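You operate a simulated robot arm through the tools that you are given. There is no shell and no other tool.

The job below is to be done with a simulated robot arm. You get a single attempt, and the scene is never put back.

JOB
Put things in order on the long bench top. At the end: the orange dipstick from the long bench top stands where the blue plug stood; the grey wide gear is on the brown flat carton; the blue plug stands where the green knob block stood; the green knob block stands on top of the grey disc; whatever was shut is shut again. Leave all else as you found it, and nothing knocked over.

It is judged by the outcome, as a careful person would: the job done as asked, and still so three seconds after it is handed in. It fails if anything else is knocked over, pushed out of place, dropped, spilled or broken.

ROBOT AND FRAMES
A 6-joint arm with a two-finger gripper, fixed in place. Base frame: the origin is at the foot of the arm, x ahead of it, y to its left, z up; the work surface is at about z = 0. Units: m, degrees, N and s.
With the tool pointing down near the work surface it reaches from about 0.18 to 0.48 m from the base axis. Its first joint turns from -66.0 to 66.0 degrees. Payload 1.76 kg.
The TCP is the grasp point between the finger pads, 0.029 m short of the fingertips. In the tool frame z runs along the fingers and y along their closing line. The gripper opens to 0.082 m; its body begins 0.058 m behind the TCP.
Orientation is told as [roll, pitch, yaw] about the base's x, y, z axes, in that order, counted from this pose: with the fingers straight down and closing along the base's y, the tool's x points along the base's -x, its y along +y and its z along -z.

CONTROLS
- The arm moves only by the tool step_arm. Its argument "series" is a list of rows, each an object of numbers (a shift or turn left out is 0, a gripper value left out holds the last): "wx", "wy", "wz": the turn, a rotation vector about the tool's x, y, z in units of 4 degrees (1.0 is 4 degrees); "x", "y", "z": the shift along the tool's x, y, z in units of 30 mm (1.0 is 30 mm); "fingers": the gripper command, from -1 (shut) to 1 (fully open), values between in proportion. In form: [{"wx": .., "wy": .., "wz": .., "x": .., "y": .., "z": .., "fingers": ..}, ...]. A call has 1 to 20 rows; each row shifts and turns the commanded pose from where the row before left it, along the tool's axes as they then stand. A call with a number of a shift or a turn outside -1 to 1 is refused whole. Rows are played at 5 a second. More than 0.05 m and 8.6 degrees between two rows, or a gripper value outside its range, and nothing of the call is played. Where a pose cannot be reached the arm comes as near as it can. A force on the tool above 40 N (or 10 N above the force at the start of the call, whichever is more), or a blocked arm, ends the call early, and 0.2 s more pass. The fingers move at their own pace (about 0.2035 m/s each) and stop on an object; they squeeze with about 34 N. The grip force told is the motor's: it shows also when the fingers shut on nothing. Time passes only in rows, and 0.2 s behind the last, so rows that do not move let the fingers close. It gives the time, the measured TCP pose, the force on the tool (base axes), the opening and the grip force at its end, in the units of the frame above (readings bear some noise), with the torque about the TCP (base axes, N m) and any sound that the robot's microphone picked up, and new pictures: "pictures" is both (left out), scene, wrist or none.
- Cameras (640 x 400 px; columns grow to the right, rows downward): "scene" is fixed at [0.0344, 0.3251, 0.4151]; the picture's right is [-0.91, -0.42, 0.00], its down [-0.28, 0.60, -0.75] and it looks along [0.32, -0.68, -0.66] (base axes); focal length 214 px, centre (320, 200). "wrist" rides on the gripper at [0.079, 0.004, -0.089] in the tool frame; the picture's right is [-0.05, 1.00, 0.00], its down [-0.71, -0.04, -0.71] and it looks along [-0.71, -0.04, 0.71] (tool axes); focal length 256 px, centre (320, 200). There is no depth. A picture from a camera that has moved, and an enlarged one, comes with that camera's place and axes in the base frame and with its lens.
- zoom(camera, box): a new picture of the part [left, top, right, bottom] of that camera's present view, enlarged. It takes no simulated time.
- close_job(): hands the job in; it is judged then, once.

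Places have to be worked out from the pictures, the camera data and where the tool is seen. Open the gripper and draw the arm clear of the work before you hand the job in, unless the task says otherwise.

The tools are called after "Call:" as name(argument=value, ...) on one line, values as JSON. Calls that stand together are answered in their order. step_arm: Moves the arm, as the interface text tells. Its arguments: {"type":"object","properties":{"series":{"type":"array","items":{"type":"object","properties":{"wx":{"type":"number"},"wy":{"type":"number"},"wz":{"type":"number"},"x":{"type":"number"},"y":{"type":"number"},"z":{"type":"number"},"fingers":{"type":"number"}}}},"pictures":{"type":"string","enum":["both","scene","wrist","none"]}},"required":["series"]} The other tools are called the same way: zoom (camera, box) takes an enlarged picture of a part of a camera's view; close_job () hands the job in.

At the start:

```text
time_s: 0.0
position: [0.2962, 0.0033, 0.2949]
tool_rot: [0.0, 0.0, 0.0]
ft_force: [0.2, -0.2, 0.5]
ft_torque: [0.01, 0.01, -0.01]
opening: 0.082
grasp_force: 0.1
```

scene: 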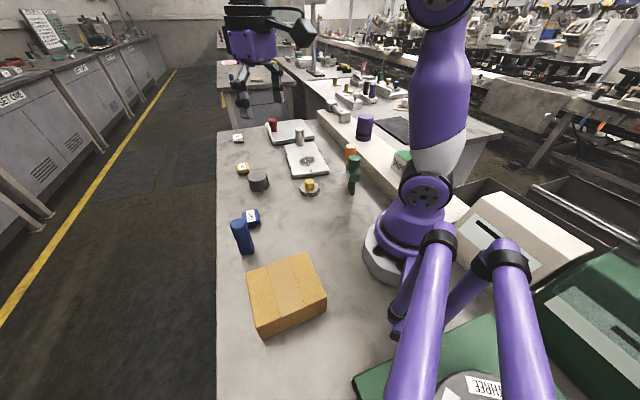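
wrist: 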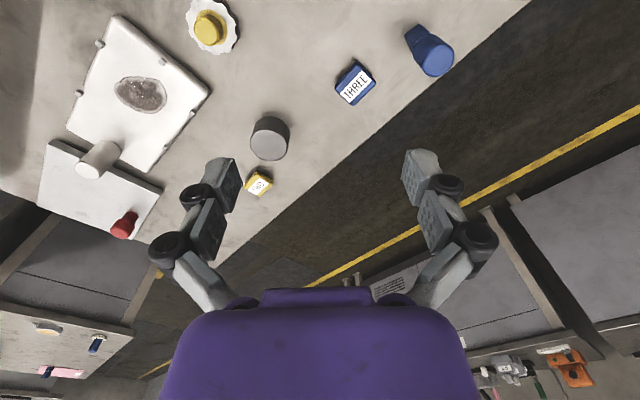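

I'll look closer at the bench before moving anything; the pictures show a blue plug, brown carton, dark disc, a box with a sliding/hinged lid maybe, a dipstick and a knob block.

Call:
zoom(camera="scene", box=[210, 110, 370, 210])

Call:
zoom(camera="scene", box=[210, 190, 370, 290])

Call:
zoom(camera="wrist", box=[0, 0, 320, 200])

Call:
zoom(camera="scene", box=[330, 80, 490, 180])

```text
4.00 times, centred on (290, 160) of scene
camera zoom: at [0.0344, 0.3251, 0.4151], right [-0.91, -0.42, 0.0], down [-0.28, 0.6, -0.75], along [0.32, -0.68, -0.66], focal length 858 px, centre (440, 360)
```

zoom: 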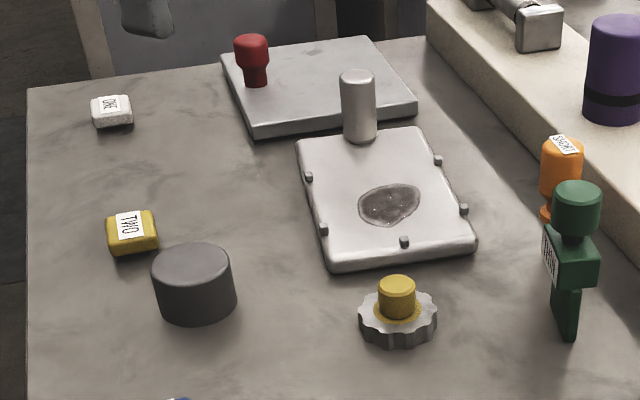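

```text
4.00 times, centred on (290, 240) of scene
camera zoom: at [0.0344, 0.3251, 0.4151], right [-0.91, -0.42, 0.0], down [-0.28, 0.6, -0.75], along [0.32, -0.68, -0.66], focal length 858 px, centre (440, 40)
```

zoom: 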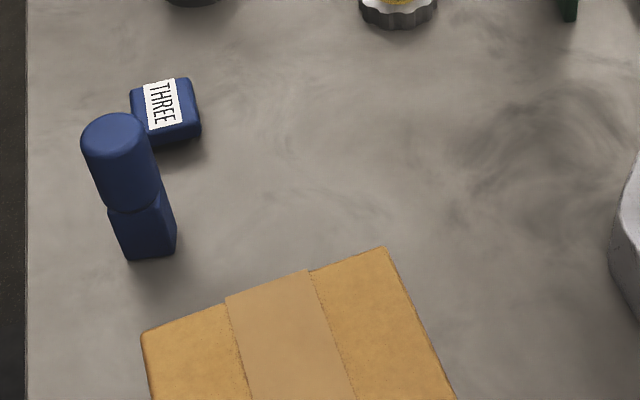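

```text
2.00 times, centred on (160, 100) of wrist
camera zoom: at [0.2169, 0.0077, 0.3842], right [0.05, 1.0, 0.0], down [0.71, -0.04, 0.71], along [0.71, -0.04, -0.71], focal length 512 px, centre (640, 400)
```

zoom: 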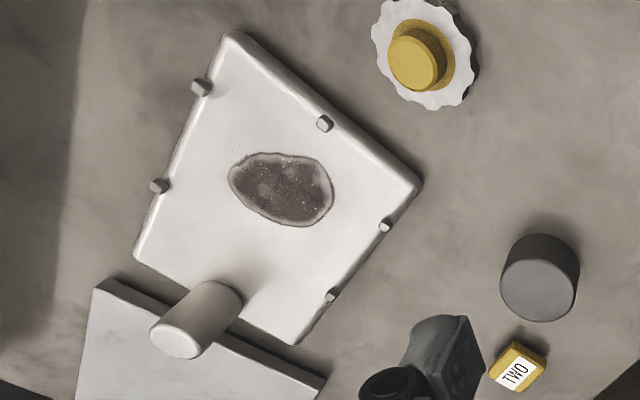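

```text
4.00 times, centred on (410, 130) of scene
camera zoom: at [0.0344, 0.3251, 0.4151], right [-0.91, -0.42, 0.0], down [-0.28, 0.6, -0.75], along [0.32, -0.68, -0.66], focal length 858 px, centre (-40, 480)
```

zoom: 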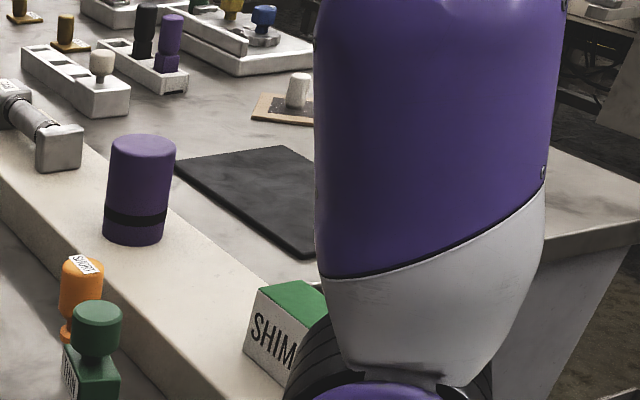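

The first views show the key items, but I need finer detail on each (labels, lids, what the gear's yellow hub is). I'll zoom in tighter.

Call:
zoom(camera="scene", box=[290, 165, 330, 205])

Call:
zoom(camera="scene", box=[335, 135, 375, 200])

Call:
zoom(camera="scene", box=[255, 110, 335, 185])

Call:
zoom(camera="scene", box=[220, 240, 340, 350])

Call:
zoom(camera="scene", box=[280, 50, 440, 150])

Call:
zoom(camera="wrist", box=[180, 0, 480, 190])

Call:
zoom(camera="scene", box=[340, 180, 640, 400])

```text
10.00 times, centred on (310, 185) of scene
camera zoom: at [0.0344, 0.3251, 0.4151], right [-0.91, -0.42, 0.0], down [-0.28, 0.6, -0.75], along [0.32, -0.68, -0.66], focal length 2145 px, centre (420, 350)
```

zoom: 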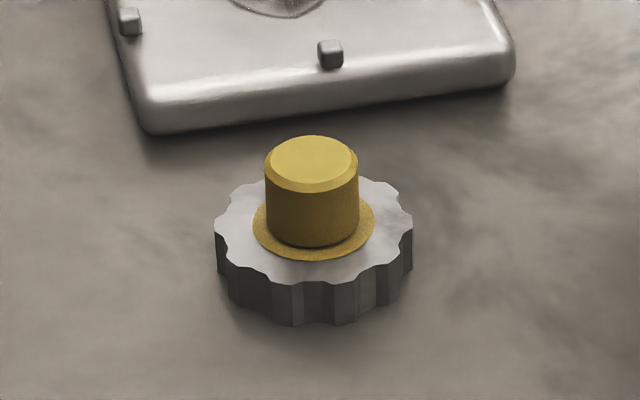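

```text
6.15 times, centred on (355, 168) of scene
camera zoom: at [0.0344, 0.3251, 0.4151], right [-0.91, -0.42, 0.0], down [-0.28, 0.6, -0.75], along [0.32, -0.68, -0.66], focal length 1320 px, centre (105, 400)
```

zoom: 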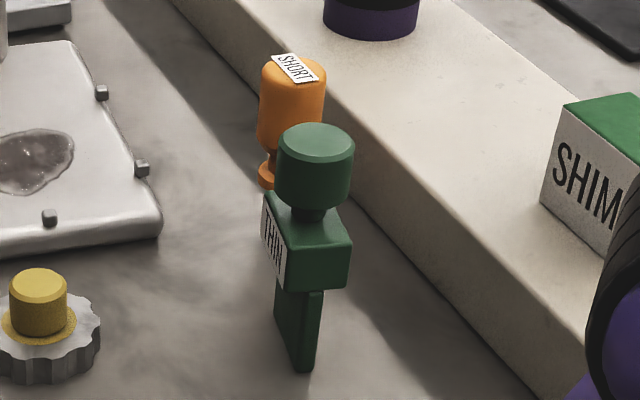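

```text
5.33 times, centred on (295, 148) of scene
camera zoom: at [0.0344, 0.3251, 0.4151], right [-0.91, -0.42, 0.0], down [-0.28, 0.6, -0.75], along [0.32, -0.68, -0.66], focal length 1144 px, centre (453, 480)
```

zoom: 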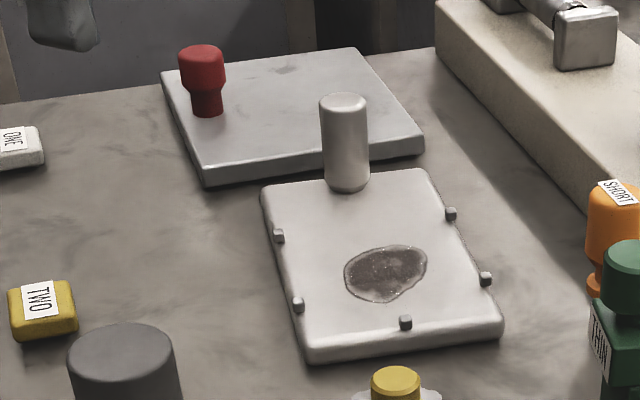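

```text
3.64 times, centred on (280, 295) of scene
camera zoom: at [0.0344, 0.3251, 0.4151], right [-0.91, -0.42, 0.0], down [-0.28, 0.6, -0.75], along [0.32, -0.68, -0.66], focal length 780 px, centre (466, -146)
```

zoom: 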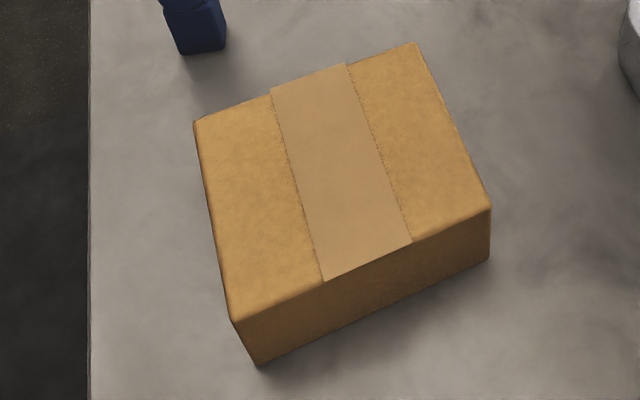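

```text
4.00 times, centred on (360, 100) of scene
camera zoom: at [0.0344, 0.3251, 0.4151], right [-0.91, -0.42, 0.0], down [-0.28, 0.6, -0.75], along [0.32, -0.68, -0.66], focal length 858 px, centre (160, 600)
```

zoom: 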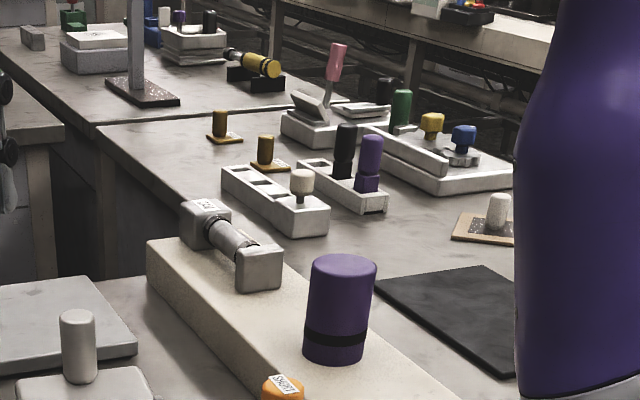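

```text
2.11 times, centred on (330, 95) of wrist
camera zoom: at [0.2169, 0.0077, 0.3842], right [0.05, 1.0, 0.0], down [0.71, -0.04, 0.71], along [0.71, -0.04, -0.71], focal length 539 px, centre (299, 421)
```

zoom: 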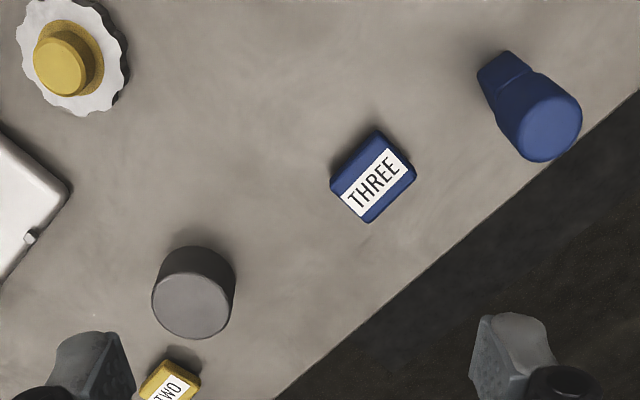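

```text
1.82 times, centred on (490, 290) of scene
camera zoom: at [0.0344, 0.3251, 0.4151], right [-0.91, -0.42, 0.0], down [-0.28, 0.6, -0.75], along [0.32, -0.68, -0.66], focal length 390 px, centre (11, 36)
```

zoom: 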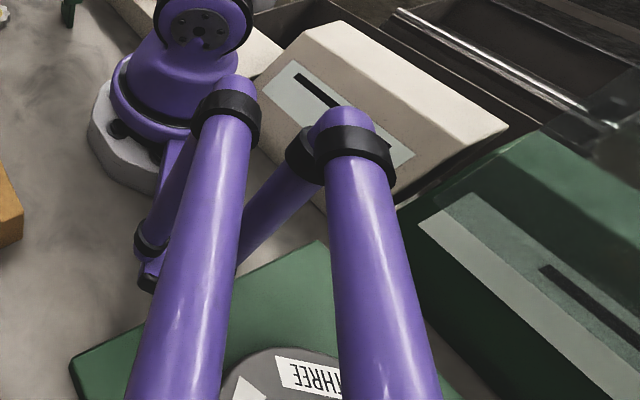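

I judge the green knob block at about (0.164,-0.178), orange dipstick (0.222,-0.322), blue plug (0.311,0.126), gear (0.274,-0.11), grey disc (0.43,-0.08) and carton centre (0.17,0.185). I'll turn the wrist towards the green block and move up above it to look closer.

Call:
step_arm(series=[{"wz": 0.9375}, {"wz": 0.9375}, {"wz": 0.9375}, {"wz": 0.9375}, {"wz": 0.9375}, {"wz": 0.9375}, {"wz": 0.9375}, {"wz": 0.9375}, {"wz": 0.9375}, {"wz": 0.9375}, {"wz": 0.9375}, {"wz": 0.9375}, {"y": -0.94, "z": 0.3}, {"y": -0.94, "z": 0.3}, {"y": -0.94, "z": 0.3}, {"y": -0.94, "z": 0.3}, {"y": -0.94, "z": 0.3}], pictures="both")

```text
time_s: 3.6
position: [0.1947, -0.0952, 0.2498]
tool_rot: [0.1, 0.0, -45.0]
ft_force: [1.0, -0.1, 0.5]
ft_torque: [-0.03, 0.03, -0.01]
opening: 0.0821
grasp_force: 0.1
camera wrist: at [0.1417, -0.037, 0.3396], right [0.74, 0.67, 0.0], down [0.47, -0.53, 0.71], along [0.47, -0.53, -0.71], focal length 256 px, centre (320, 200)
```

scene: 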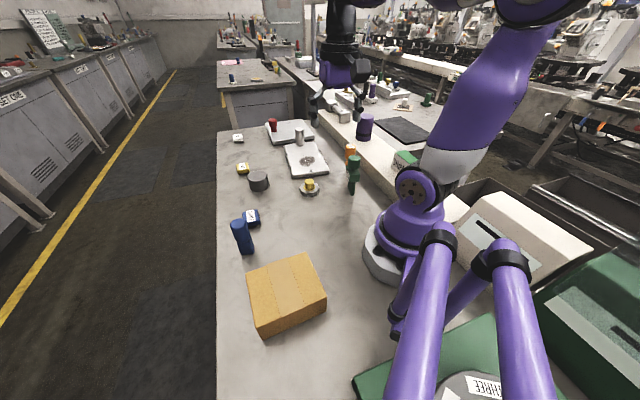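
wrist: 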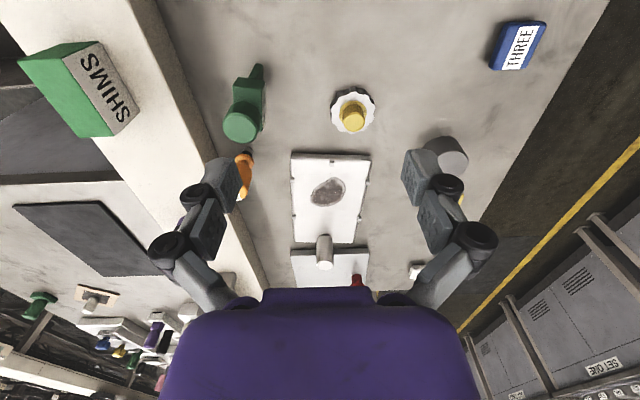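

The wrist view now shows the green block and the ledge; I'll zoom on green, orange and the ledge for accurate geometry.

Call:
zoom(camera="wrist", box=[200, 50, 300, 190])

Call:
zoom(camera="wrist", box=[300, 70, 480, 190])

Call:
zoom(camera="scene", box=[290, 110, 410, 200])

```text
2.86 times, centred on (250, 120) of wrist
camera zoom: at [0.1417, -0.037, 0.3396], right [0.74, 0.67, 0.0], down [0.47, -0.53, 0.71], along [0.47, -0.53, -0.71], focal length 731 px, centre (520, 429)
```

zoom: 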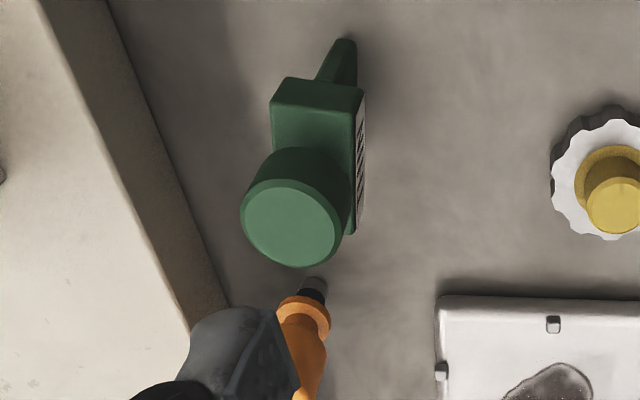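

```text
3.33 times, centred on (390, 130) of wrist
camera zoom: at [0.1417, -0.037, 0.3396], right [0.74, 0.67, 0.0], down [0.47, -0.53, 0.71], along [0.47, -0.53, -0.71], focal length 853 px, centre (87, 433)
```

zoom: 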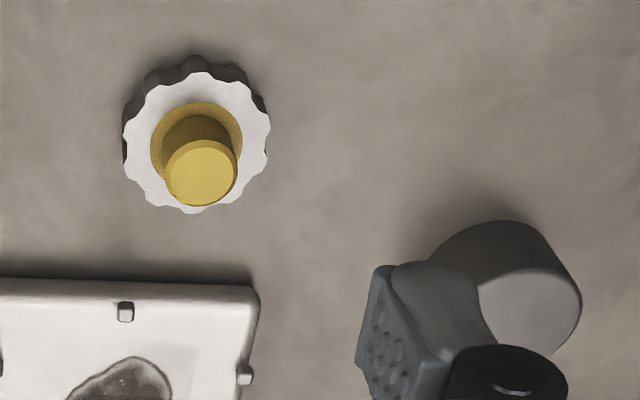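

```text
4.44 times, centred on (350, 155) of scene
camera zoom: at [0.0345, 0.3251, 0.4151], right [-0.91, -0.42, 0.0], down [-0.28, 0.6, -0.75], along [0.32, -0.68, -0.66], focal length 953 px, centre (187, 400)
```

zoom: 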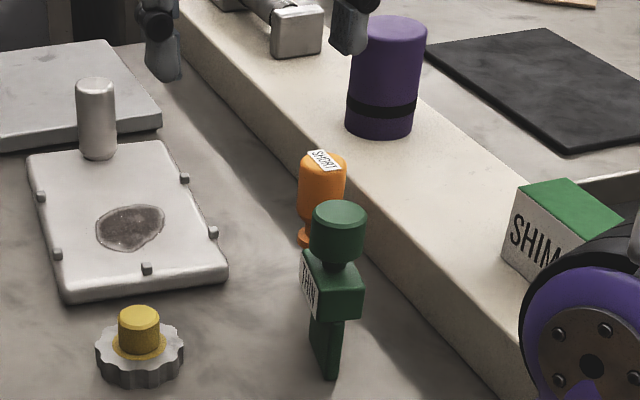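

The orange dipstick has a stem under its flange, which places it at about (0.209,-0.281) with a height near 0.093; the green block is at about (0.167,-0.181), its block long axis near -54°, knob ~33 mm wide with its top at z≈0.116. I'll move to above the green block, closing across the knob/block width, and check alignment.

Call:
step_arm(series=[{"wz": 0.75}, {"wz": 0.75}, {"wz": 0.75}, {"x": -0.59, "y": -0.81, "z": 0.667}, {"x": -0.59, "y": -0.81, "z": 0.667}, {"x": -0.59, "y": -0.81, "z": 0.667}, {}], pictures="both")

```text
time_s: 5.2
position: [0.17, -0.1852, 0.1899]
tool_rot: [0.1, 0.0, -54.0]
ft_force: [-0.1, 0.4, 0.6]
ft_torque: [-0.02, -0.03, 0.01]
opening: 0.0818
grasp_force: 0.1
camera wrist: at [0.1257, -0.117, 0.2787], right [0.84, 0.54, 0.0], down [0.38, -0.59, 0.71], along [0.39, -0.59, -0.71], focal length 256 px, centre (320, 200)
```

scene: 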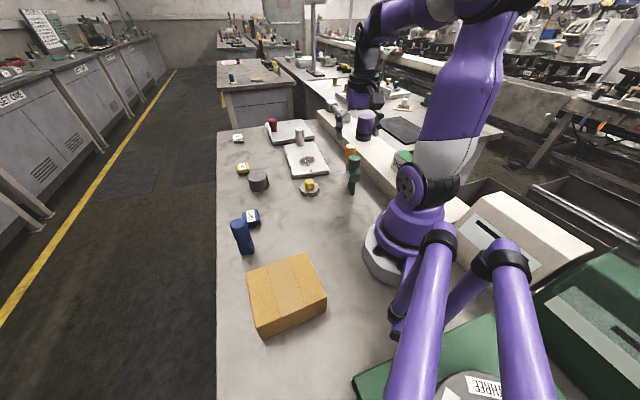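
wrist: 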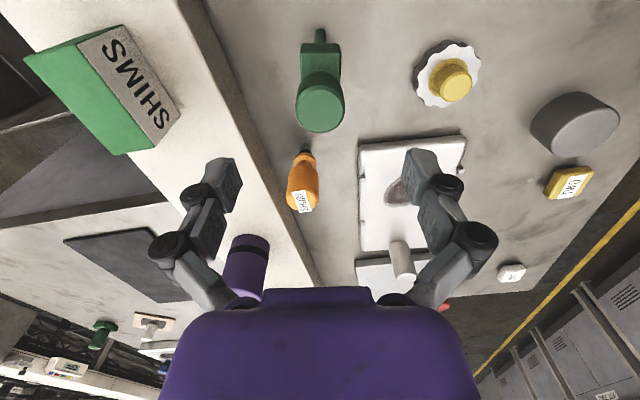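

Aligned well; zooming to measure the knob centre and the dipstick now that it is visible.

Call:
zoom(camera="wrist", box=[270, 20, 370, 140])

Call:
zoom(camera="wrist", box=[250, 130, 350, 230])

Call:
zoom(camera="wrist", box=[400, 20, 640, 170])

Call:
zoom(camera="scene", box=[300, 50, 400, 200])

```text
3.33 times, centred on (320, 80) of wrist
camera zoom: at [0.1257, -0.117, 0.2787], right [0.84, 0.54, 0.0], down [0.38, -0.59, 0.71], along [0.39, -0.59, -0.71], focal length 853 px, centre (320, 600)
```

zoom: 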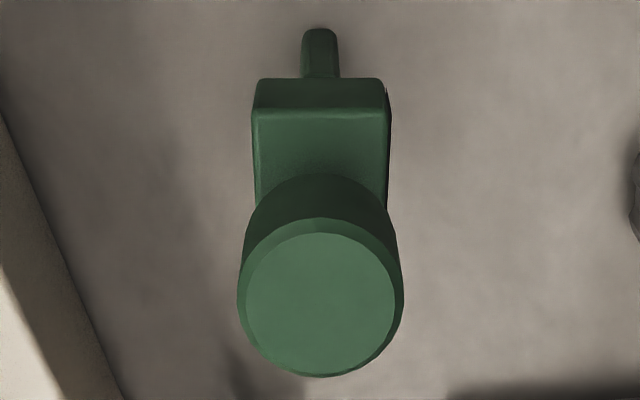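

```text
4.00 times, centred on (300, 180) of wrist
camera zoom: at [0.1257, -0.117, 0.2787], right [0.84, 0.54, 0.0], down [0.38, -0.59, 0.71], along [0.39, -0.59, -0.71], focal length 1024 px, centre (400, 280)
```

zoom: 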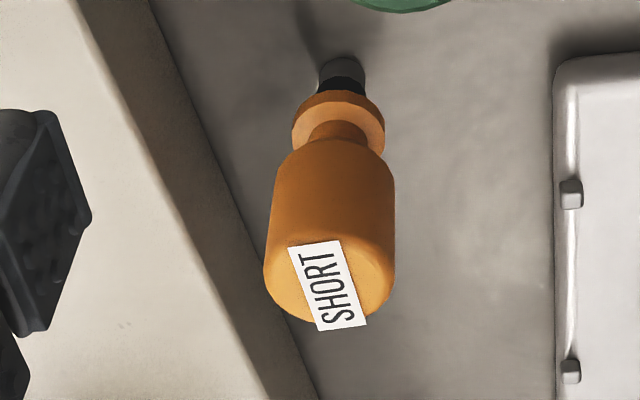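

```text
2.67 times, centred on (520, 95) of wrist
camera zoom: at [0.1257, -0.117, 0.2787], right [0.84, 0.54, 0.0], down [0.38, -0.59, 0.71], along [0.39, -0.59, -0.71], focal length 683 px, centre (-213, 480)
```

zoom: 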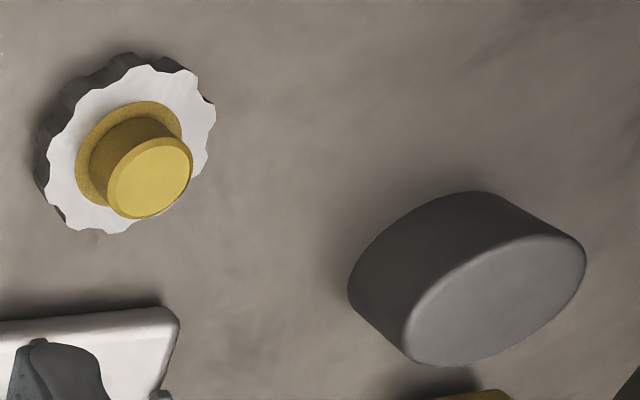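

```text
2.67 times, centred on (350, 125) of scene
camera zoom: at [0.0344, 0.3251, 0.4151], right [-0.91, -0.42, 0.0], down [-0.28, 0.6, -0.75], along [0.32, -0.68, -0.66], focal length 572 px, centre (240, 400)
```

zoom: 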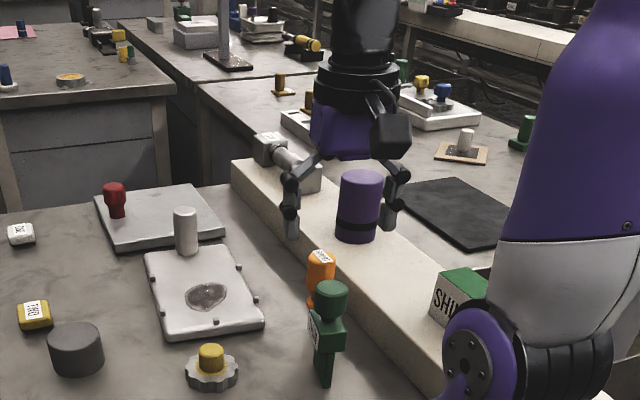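

Knob centre measures (0.168,-0.183), 3 mm behind the TCP. I descend so the pads flank the knob (TCP z≈0.103) and close.

Call:
step_arm(series=[{"z": 0.97, "x": 0.03}, {"z": 0.97, "x": 0.03}, {"z": 0.97, "x": 0.03}, {}, {"fingers": -1}, {"fingers": -1}, {"fingers": -1}, {"fingers": -1}], pictures="both")

```text
time_s: 7.0
position: [0.1676, -0.1805, 0.1014]
tool_rot: [0.0, 0.0, -54.0]
ft_force: [0.9, -2.5, 11.4]
ft_torque: [-0.3, -0.16, -0.02]
opening: 0.0318
grasp_force: 33.5
camera wrist: at [0.1242, -0.1136, 0.1914], right [0.84, 0.54, 0.0], down [0.38, -0.59, 0.71], along [0.39, -0.59, -0.71], focal length 256 px, centre (320, 200)
```

scene: 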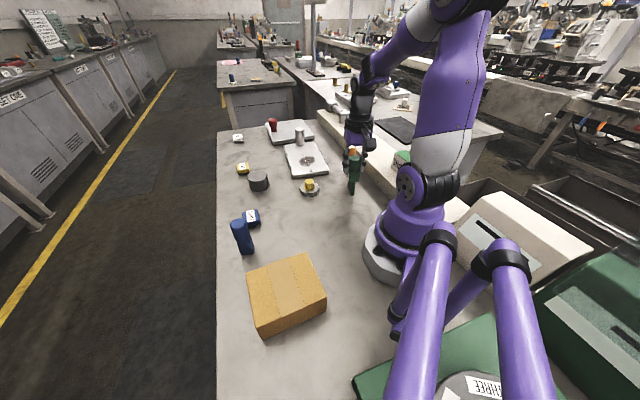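
wrist: 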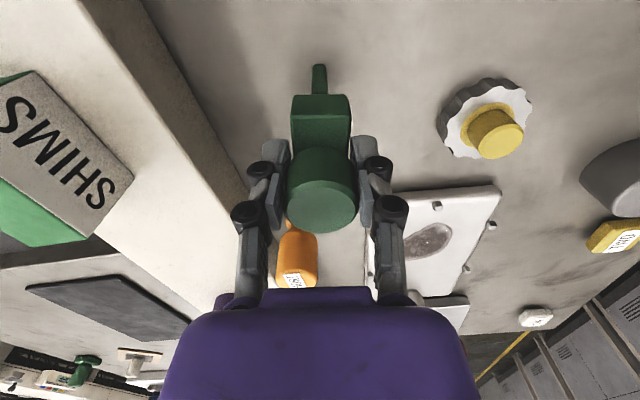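

Gripped at 0.0318 m opening with 33 N. I'll lift gently first and check that it hangs straight.

Call:
step_arm(series=[{"z": -0.1}, {"z": -0.4}, {"z": -0.9}, {"z": -0.9}, {"z": -0.9}, {}], pictures="both")

```text
time_s: 8.4
position: [0.1676, -0.1803, 0.1994]
tool_rot: [0.2, 0.0, -54.0]
ft_force: [0.7, -0.5, -1.0]
ft_torque: [0.01, -0.01, 0.01]
opening: 0.032
grasp_force: 33.8
camera wrist: at [0.1239, -0.1129, 0.2885], right [0.84, 0.54, 0.0], down [0.38, -0.59, 0.71], along [0.39, -0.59, -0.71], focal length 256 px, centre (320, 200)
```

scene: 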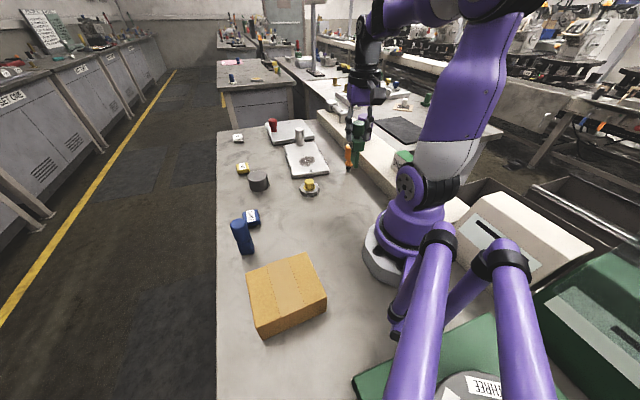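
wrist: 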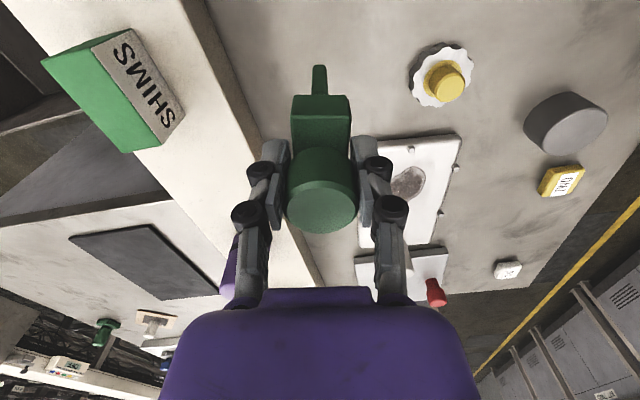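

The green block is held upright and clear. I'll zoom in to see the dipstick, the disc and the held block.

Call:
zoom(camera="scene", box=[310, 100, 390, 190])

Call:
zoom(camera="scene", box=[230, 150, 290, 200])

Call:
zoom(camera="wrist", box=[500, 70, 640, 200])

```text
4.44 times, centred on (350, 145) of scene
camera zoom: at [0.0344, 0.3251, 0.4151], right [-0.91, -0.42, 0.0], down [-0.28, 0.6, -0.75], along [0.32, -0.68, -0.66], focal length 953 px, centre (187, 444)
```

zoom: 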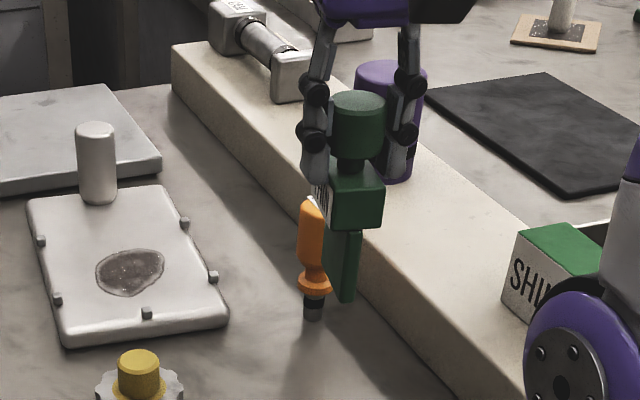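

```text
8.00 times, centred on (260, 175) of scene
camera zoom: at [0.0344, 0.3251, 0.4151], right [-0.91, -0.42, 0.0], down [-0.28, 0.6, -0.75], along [0.32, -0.68, -0.66], focal length 1716 px, centre (800, 400)
```

zoom: 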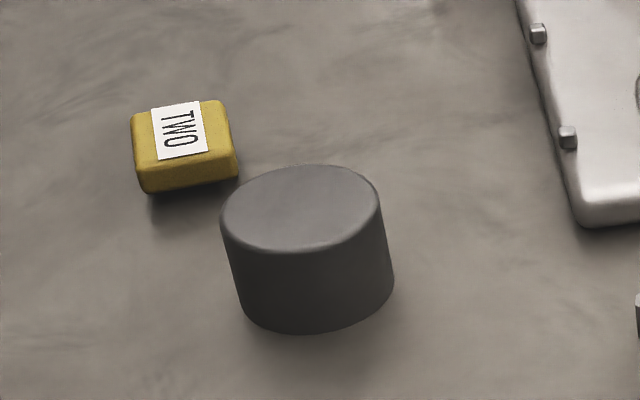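

```text
3.08 times, centred on (570, 135) of wrist
camera zoom: at [0.1239, -0.1129, 0.2885], right [0.84, 0.54, 0.0], down [0.38, -0.59, 0.71], along [0.39, -0.59, -0.71], focal length 788 px, centre (-449, 400)
```

zoom: 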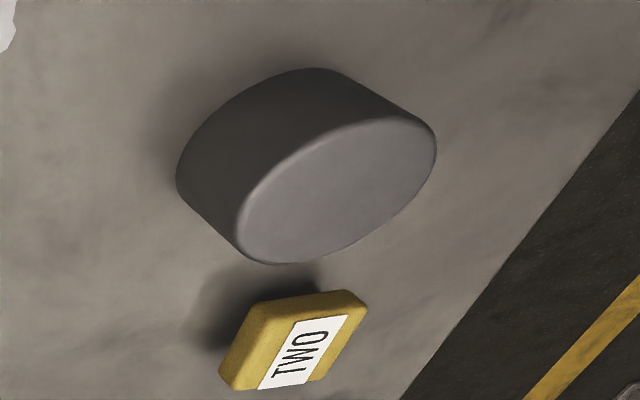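

Triangulating the two views, the grey disc's top centre is (0.433,-0.082) at z≈0.040, about 62 mm across. I'll turn the wrist to about -14° and carry the block over to it at z≈0.2.

Call:
step_arm(series=[{"wz": -1}, {"wz": -1}, {"wz": -1}, {"wz": -1}, {"wz": -1}, {"wz": -1}, {"wz": -1}, {"wz": -1}, {"wz": -1}, {"wz": -1}, {"x": -0.8656, "y": 0.5911}, {"x": -0.8656, "y": 0.5911}, {"x": -0.8656, "y": 0.5911}, {"x": -0.8656, "y": 0.5911}, {"x": -0.8656, "y": 0.5911}, {"x": -0.8656, "y": 0.5911}, {"x": -0.8656, "y": 0.5911}, {"x": -0.8656, "y": 0.5911}, {"x": -0.8656, "y": 0.5911}, {}], pictures="both")

```text
time_s: 12.6
position: [0.4328, -0.0791, 0.1971]
tool_rot: [0.0, 0.1, -14.1]
ft_force: [0.2, -0.3, 0.2]
ft_torque: [-0.02, 0.0, 0.01]
opening: 0.0319
grasp_force: 34.3
camera wrist: at [0.3574, -0.0564, 0.2867], right [0.29, 0.96, 0.0], down [0.68, -0.21, 0.71], along [0.68, -0.21, -0.71], focal length 256 px, centre (320, 200)
```

scene: 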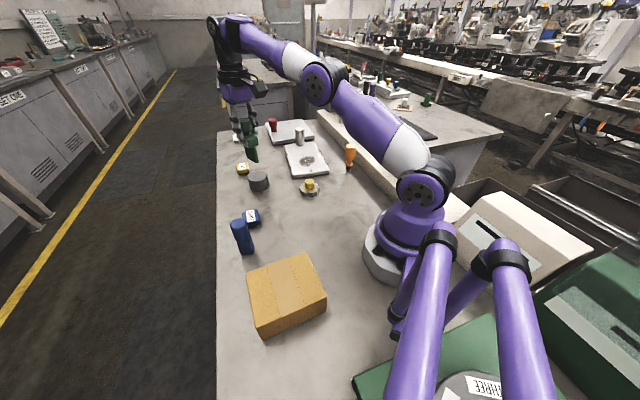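
wrist: 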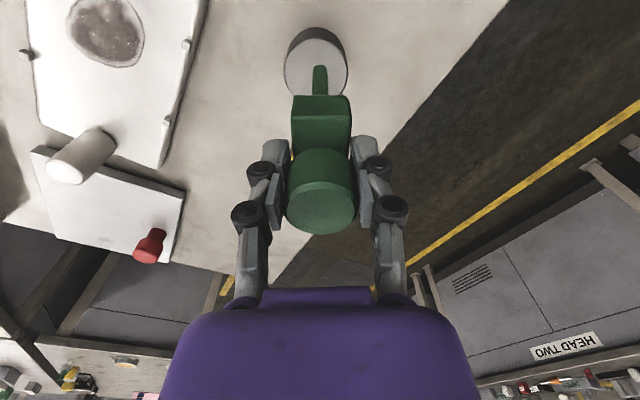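

The block hangs above the disc; I'll zoom to refine the disc centre before lowering.

Call:
zoom(camera="wrist", box=[260, 10, 370, 110])

Call:
zoom(camera="scene", box=[220, 100, 300, 200])

```text
4.00 times, centred on (315, 60) of wrist
camera zoom: at [0.3574, -0.0564, 0.2867], right [0.29, 0.96, 0.0], down [0.68, -0.21, 0.71], along [0.68, -0.21, -0.71], focal length 1024 px, centre (340, 760)
```

zoom: 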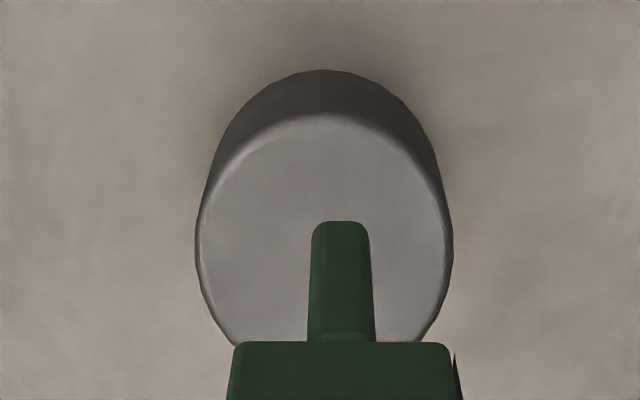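

```text
4.00 times, centred on (260, 150) of scene
camera zoom: at [0.0344, 0.3251, 0.4151], right [-0.91, -0.42, 0.0], down [-0.28, 0.6, -0.75], along [0.32, -0.68, -0.66], focal length 858 px, centre (560, 400)
```

zoom: 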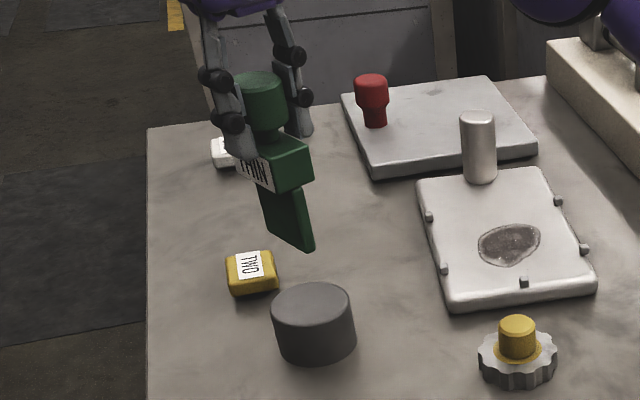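

The disc centre refines to about (0.435,-0.083). I shift a few mm and lower to within about 7 mm of the disc.

Call:
step_arm(series=[{"x": -0.17, "y": -0.13}, {"z": 0.5}, {"z": 0.5}, {"z": 0.4}, {"z": 0.2}, {}], pictures="both")

```text
time_s: 14.0
position: [0.4366, -0.0858, 0.1503]
tool_rot: [0.1, 0.0, -14.1]
ft_force: [0.7, 0.4, -0.7]
ft_torque: [-0.01, -0.01, 0.02]
opening: 0.0319
grasp_force: 34.3
camera wrist: at [0.3605, -0.0624, 0.2403], right [0.29, 0.96, 0.0], down [0.68, -0.21, 0.71], along [0.68, -0.21, -0.71], focal length 256 px, centre (320, 200)
```

scene: 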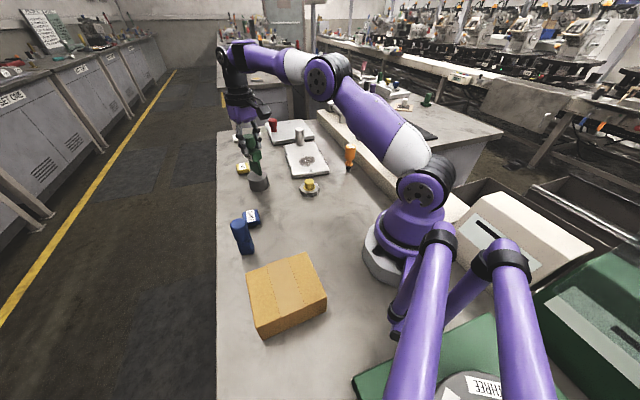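
wrist: 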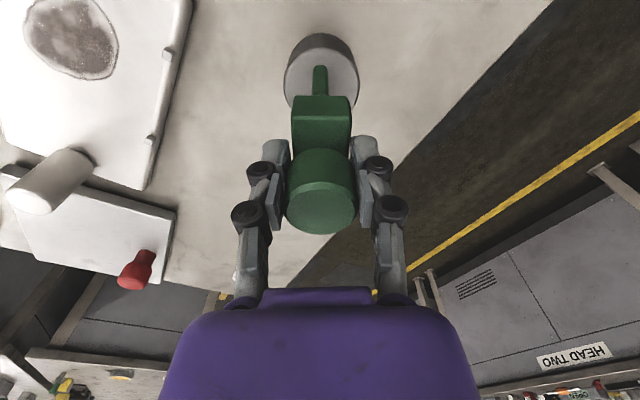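

Call:
zoom(camera="wrist", box=[260, 20, 380, 110])

Call:
zoom(camera="scene", box=[225, 110, 295, 200])

```text
4.44 times, centred on (320, 65) of wrist
camera zoom: at [0.3605, -0.0624, 0.2403], right [0.29, 0.96, 0.0], down [0.68, -0.21, 0.71], along [0.68, -0.21, -0.71], focal length 1138 px, centre (320, 800)
```

zoom: 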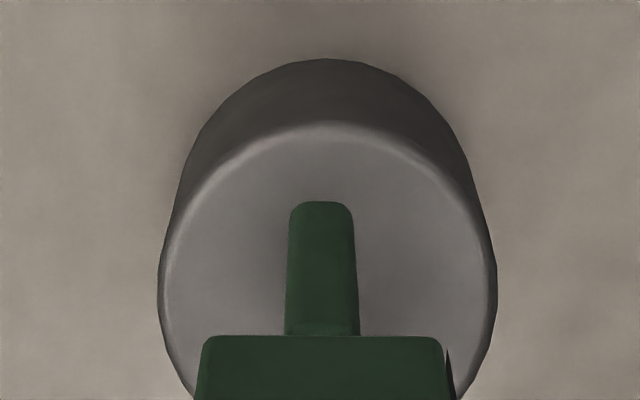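

```text
4.44 times, centred on (260, 155) of scene
camera zoom: at [0.0344, 0.3251, 0.4151], right [-0.91, -0.42, 0.0], down [-0.28, 0.6, -0.75], along [0.32, -0.68, -0.66], focal length 953 px, centre (587, 400)
```

zoom: 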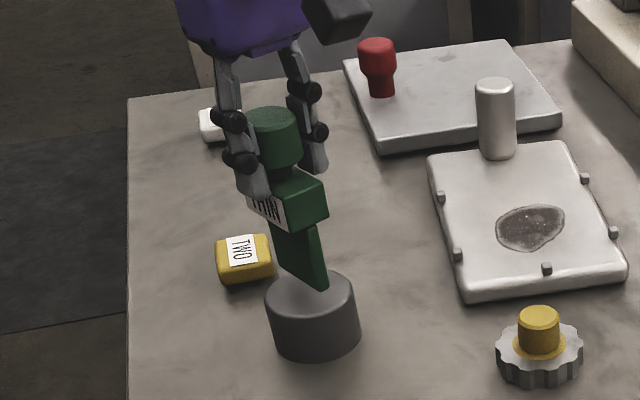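

The blade is centred sideways but about 5 mm short of the disc middle; I nudge forward, then lower in small steps.

Call:
step_arm(series=[{"x": -0.15, "y": 0.03}, {"z": 0.1}, {"z": 0.06}, {}], pictures="none")

Call:
step_arm(series=[{"z": 0.04}, {}], pictures="none")

Call:
step_arm(series=[{"z": 0.04}, {}], pictures="none")

Call:
step_arm(series=[{"z": 0.04}, {}], pictures="both")

```text
time_s: 15.0
position: [0.4414, -0.087, 0.1455]
tool_rot: [0.2, 0.1, -14.0]
ft_force: [1.0, -0.3, -0.7]
ft_torque: [-0.03, -0.02, -0.01]
opening: 0.0319
grasp_force: 34.2
```

```text
time_s: 15.6
position: [0.4424, -0.0864, 0.1455]
tool_rot: [0.0, 0.0, -14.1]
ft_force: [0.0, -0.2, -0.2]
ft_torque: [0.0, 0.0, 0.01]
opening: 0.0321
grasp_force: 34.0
```

```text
time_s: 16.2
position: [0.4421, -0.0868, 0.1435]
tool_rot: [0.2, 0.1, -14.0]
ft_force: [0.2, 0.4, 0.0]
ft_torque: [-0.01, -0.01, 0.02]
opening: 0.0321
grasp_force: 33.7
```

```text
time_s: 16.8
position: [0.4427, -0.0863, 0.1424]
tool_rot: [0.0, 0.0, -14.0]
ft_force: [-0.2, 0.2, -0.1]
ft_torque: [-0.04, 0.01, -0.01]
opening: 0.0319
grasp_force: 33.8
camera wrist: at [0.3656, -0.0636, 0.2317], right [0.29, 0.96, 0.0], down [0.68, -0.21, 0.71], along [0.68, -0.21, -0.71], focal length 256 px, centre (320, 200)
```

scene: 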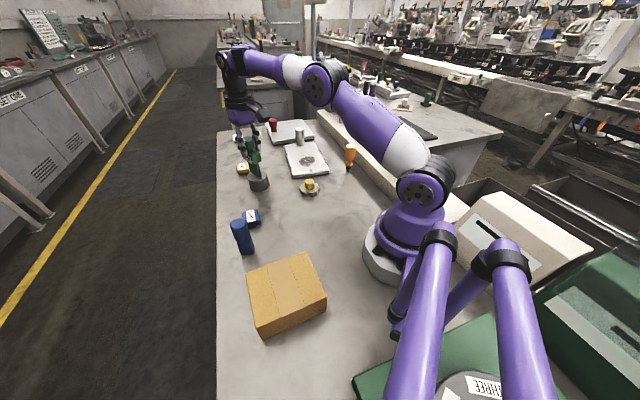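
wrist: 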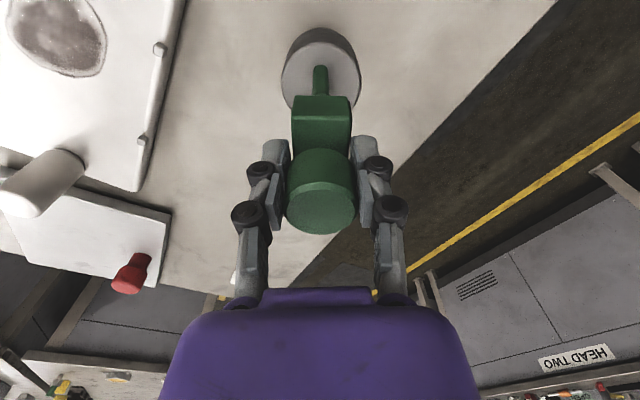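

No contact yet at z=0.1424; continuing in 1 mm steps.

Call:
step_arm(series=[{"z": 0.035}, {}], pictures="none")

Call:
step_arm(series=[{"z": 0.035}, {}], pictures="none")

Call:
zoom(camera="scene", box=[240, 140, 290, 200])

Call:
zoom(camera="wrist", box=[260, 20, 380, 110])

```text
time_s: 17.4
position: [0.4418, -0.0863, 0.1429]
tool_rot: [0.1, -0.2, -14.1]
ft_force: [-0.8, 0.3, 4.9]
ft_torque: [0.02, 0.0, 0.01]
opening: 0.032
grasp_force: 34.0
```

```text
time_s: 18.0
position: [0.4418, -0.0866, 0.1405]
tool_rot: [0.1, -0.3, -13.9]
ft_force: [-4.1, 0.2, 23.0]
ft_torque: [0.08, 0.22, 0.02]
opening: 0.0319
grasp_force: 34.2
```

```text
6.67 times, centred on (265, 170) of scene
camera zoom: at [0.0344, 0.3251, 0.4151], right [-0.91, -0.42, 0.0], down [-0.28, 0.6, -0.75], along [0.32, -0.68, -0.66], focal length 1430 px, centre (687, 400)
```

zoom: 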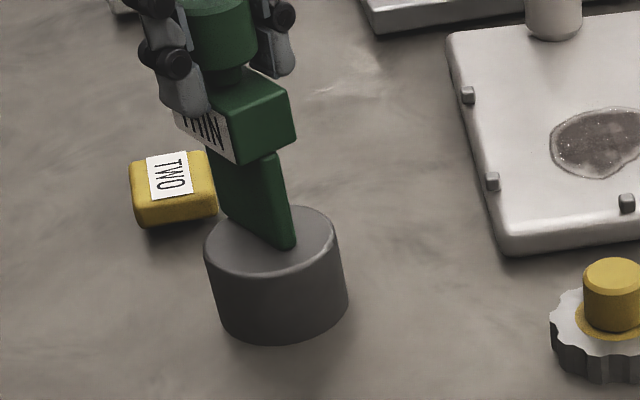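

```text
4.44 times, centred on (320, 65) of wrist
camera zoom: at [0.3653, -0.0637, 0.2306], right [0.29, 0.96, 0.0], down [0.67, -0.21, 0.71], along [0.68, -0.21, -0.7], focal length 1138 px, centre (320, 800)
```

zoom: 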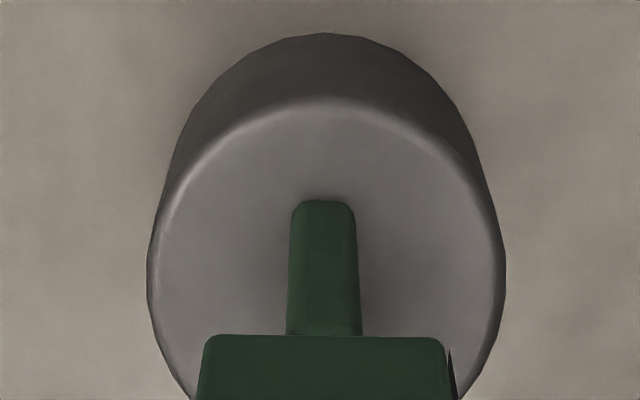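

The blade rests centred on the disc with 23 N of press; I'll ease back ~1 mm to relieve it before releasing.

Call:
step_arm(series=[{"z": -0.035}, {}], pictures="none")

```text
time_s: 18.6
position: [0.442, -0.0865, 0.1415]
tool_rot: [0.1, -0.1, -14.0]
ft_force: [-0.3, 0.7, 15.6]
ft_torque: [-0.11, -0.34, 0.02]
opening: 0.0321
grasp_force: 34.2
```

Call:
step_arm(series=[{"z": -0.025}, {}], pictures="none")

```text
time_s: 19.2
position: [0.4418, -0.0866, 0.1414]
tool_rot: [0.0, 0.2, -14.1]
ft_force: [2.3, 1.0, 4.8]
ft_torque: [-0.07, -0.25, 0.03]
opening: 0.0319
grasp_force: 34.0
```

Press is down to about 5 N; I open the fingers now and check the block stays standing.

Call:
step_arm(series=[{"fingers": 0.1}, {"fingers": 0.7}, {"fingers": 0.7}, {"fingers": 0.7}], pictures="both")

```text
time_s: 20.2
position: [0.4421, -0.087, 0.1413]
tool_rot: [0.0, -0.1, -14.0]
ft_force: [0.5, -0.4, -0.1]
ft_torque: [0.0, -0.02, -0.02]
opening: 0.0696
grasp_force: 0.2
camera wrist: at [0.3658, -0.0639, 0.2316], right [0.29, 0.96, 0.0], down [0.68, -0.21, 0.71], along [0.68, -0.21, -0.71], focal length 256 px, centre (320, 200)
```

scene: 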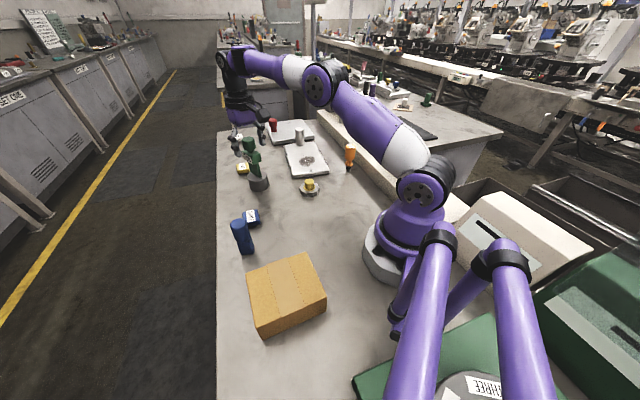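
wrist: 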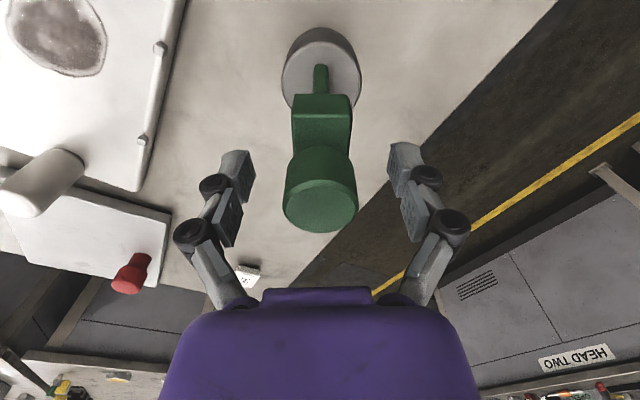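

The green block stands freely on the grey disc. I raise straight up and travel over to the blue plug for a close look.

Call:
step_arm(series=[{"z": -0.5}, {"z": -0.95}, {"z": -0.95}, {"z": -0.95}, {"x": 0.783, "y": 0.694}, {"x": 0.783, "y": 0.694}, {"x": 0.783, "y": 0.694}, {"x": 0.783, "y": 0.694}, {"x": 0.783, "y": 0.694}, {"x": 0.783, "y": 0.694}, {"x": 0.783, "y": 0.694}, {"x": 0.783, "y": 0.694}, {"z": 0.8}, {}], pictures="both")

```text
time_s: 23.2
position: [0.2776, 0.1154, 0.2066]
tool_rot: [0.0, 0.1, -14.0]
ft_force: [-0.1, 0.3, 0.8]
ft_torque: [-0.05, 0.02, 0.0]
opening: 0.0698
grasp_force: 0.0
out of reach, approached as far as the arm can: row 3, 4
camera wrist: at [0.2012, 0.1393, 0.2966], right [0.29, 0.96, 0.0], down [0.68, -0.21, 0.71], along [0.68, -0.21, -0.71], focal length 256 px, centre (320, 200)
```

scene: 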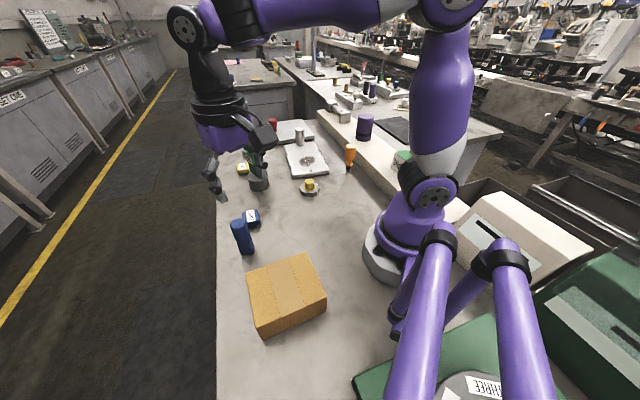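
wrist: 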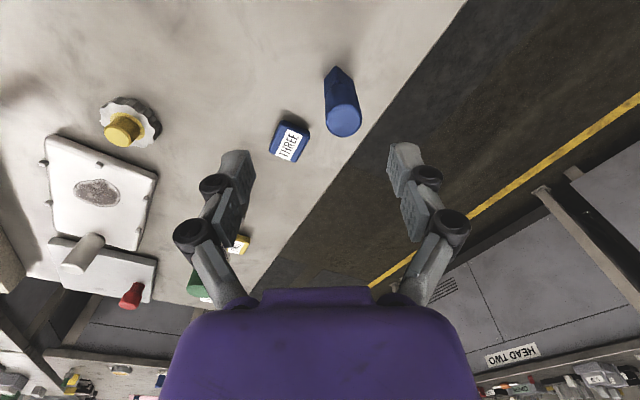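

Some of the raise was out of reach, so the arm pulled inward a little; I check that green still stands, and measure the blue plug.

Call:
zoom(camera="scene", box=[205, 110, 305, 210])

Call:
zoom(camera="wrist", box=[255, 50, 385, 170])

Call:
zoom(camera="scene", box=[215, 195, 275, 265])

```text
4.00 times, centred on (255, 160) of scene
camera zoom: at [0.0344, 0.3251, 0.4151], right [-0.91, -0.42, 0.0], down [-0.28, 0.6, -0.75], along [0.32, -0.68, -0.66], focal length 858 px, centre (580, 360)
```

zoom: 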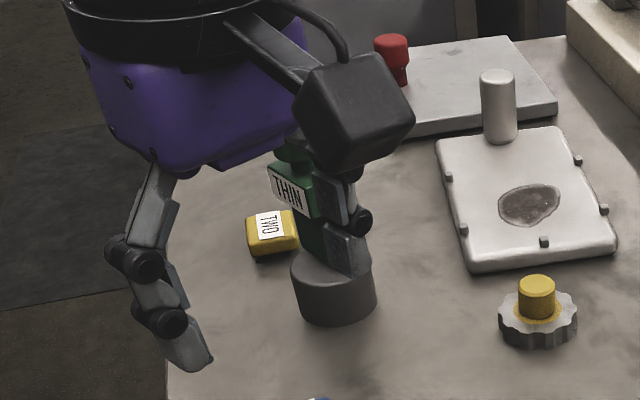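

```text
3.33 times, centred on (320, 110) of wrist
camera zoom: at [0.2012, 0.1393, 0.2966], right [0.29, 0.96, 0.0], down [0.68, -0.21, 0.71], along [0.68, -0.21, -0.71], focal length 853 px, centre (320, 500)
```

zoom: 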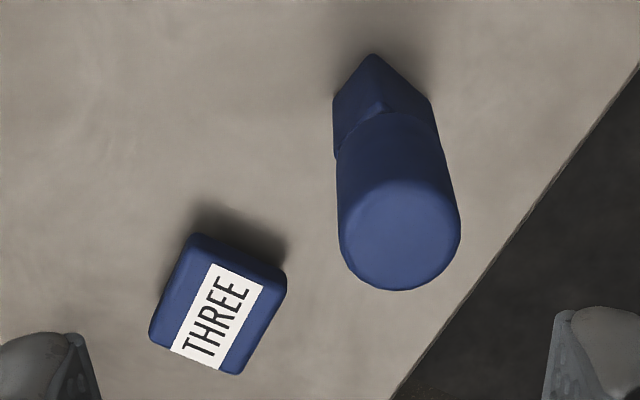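

```text
5.71 times, centred on (245, 230) of scene
camera zoom: at [0.0344, 0.3251, 0.4151], right [-0.91, -0.42, 0.0], down [-0.28, 0.6, -0.75], along [0.32, -0.68, -0.66], focal length 1226 px, centre (749, 29)
```

zoom: 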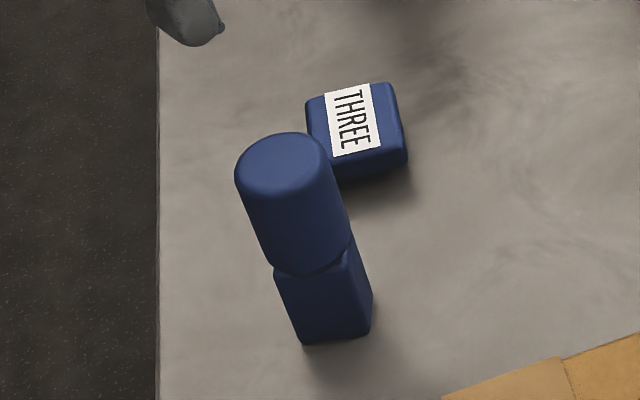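

Green stands fine. The blue plug's axis triangulates to (0.3105,0.127), height about 0.091, cylinder about 33 mm wide. I move above it and part-way down to verify alignment.

Call:
step_arm(series=[{"x": -0.49, "y": 0.32}, {"x": -0.49, "y": 0.32}, {"z": 0.8}, {"z": 0.8}, {"z": 0.6}, {}], pictures="both")

```text
time_s: 24.6
position: [0.3123, 0.1265, 0.1424]
tool_rot: [0.0, -0.1, -14.1]
ft_force: [0.2, 0.2, 0.4]
ft_torque: [-0.02, -0.02, 0.01]
opening: 0.0698
grasp_force: 0.1
camera wrist: at [0.2354, 0.1497, 0.2321], right [0.29, 0.96, 0.0], down [0.68, -0.21, 0.71], along [0.68, -0.21, -0.71], focal length 256 px, centre (320, 200)
```

scene: 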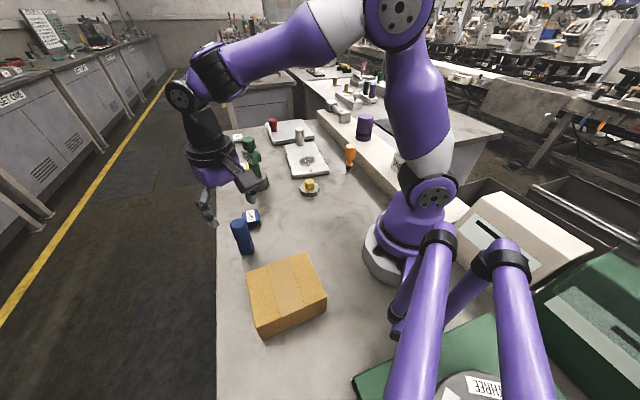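
wrist: 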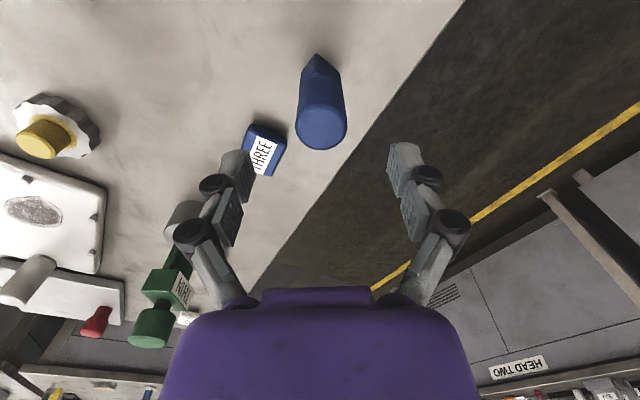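

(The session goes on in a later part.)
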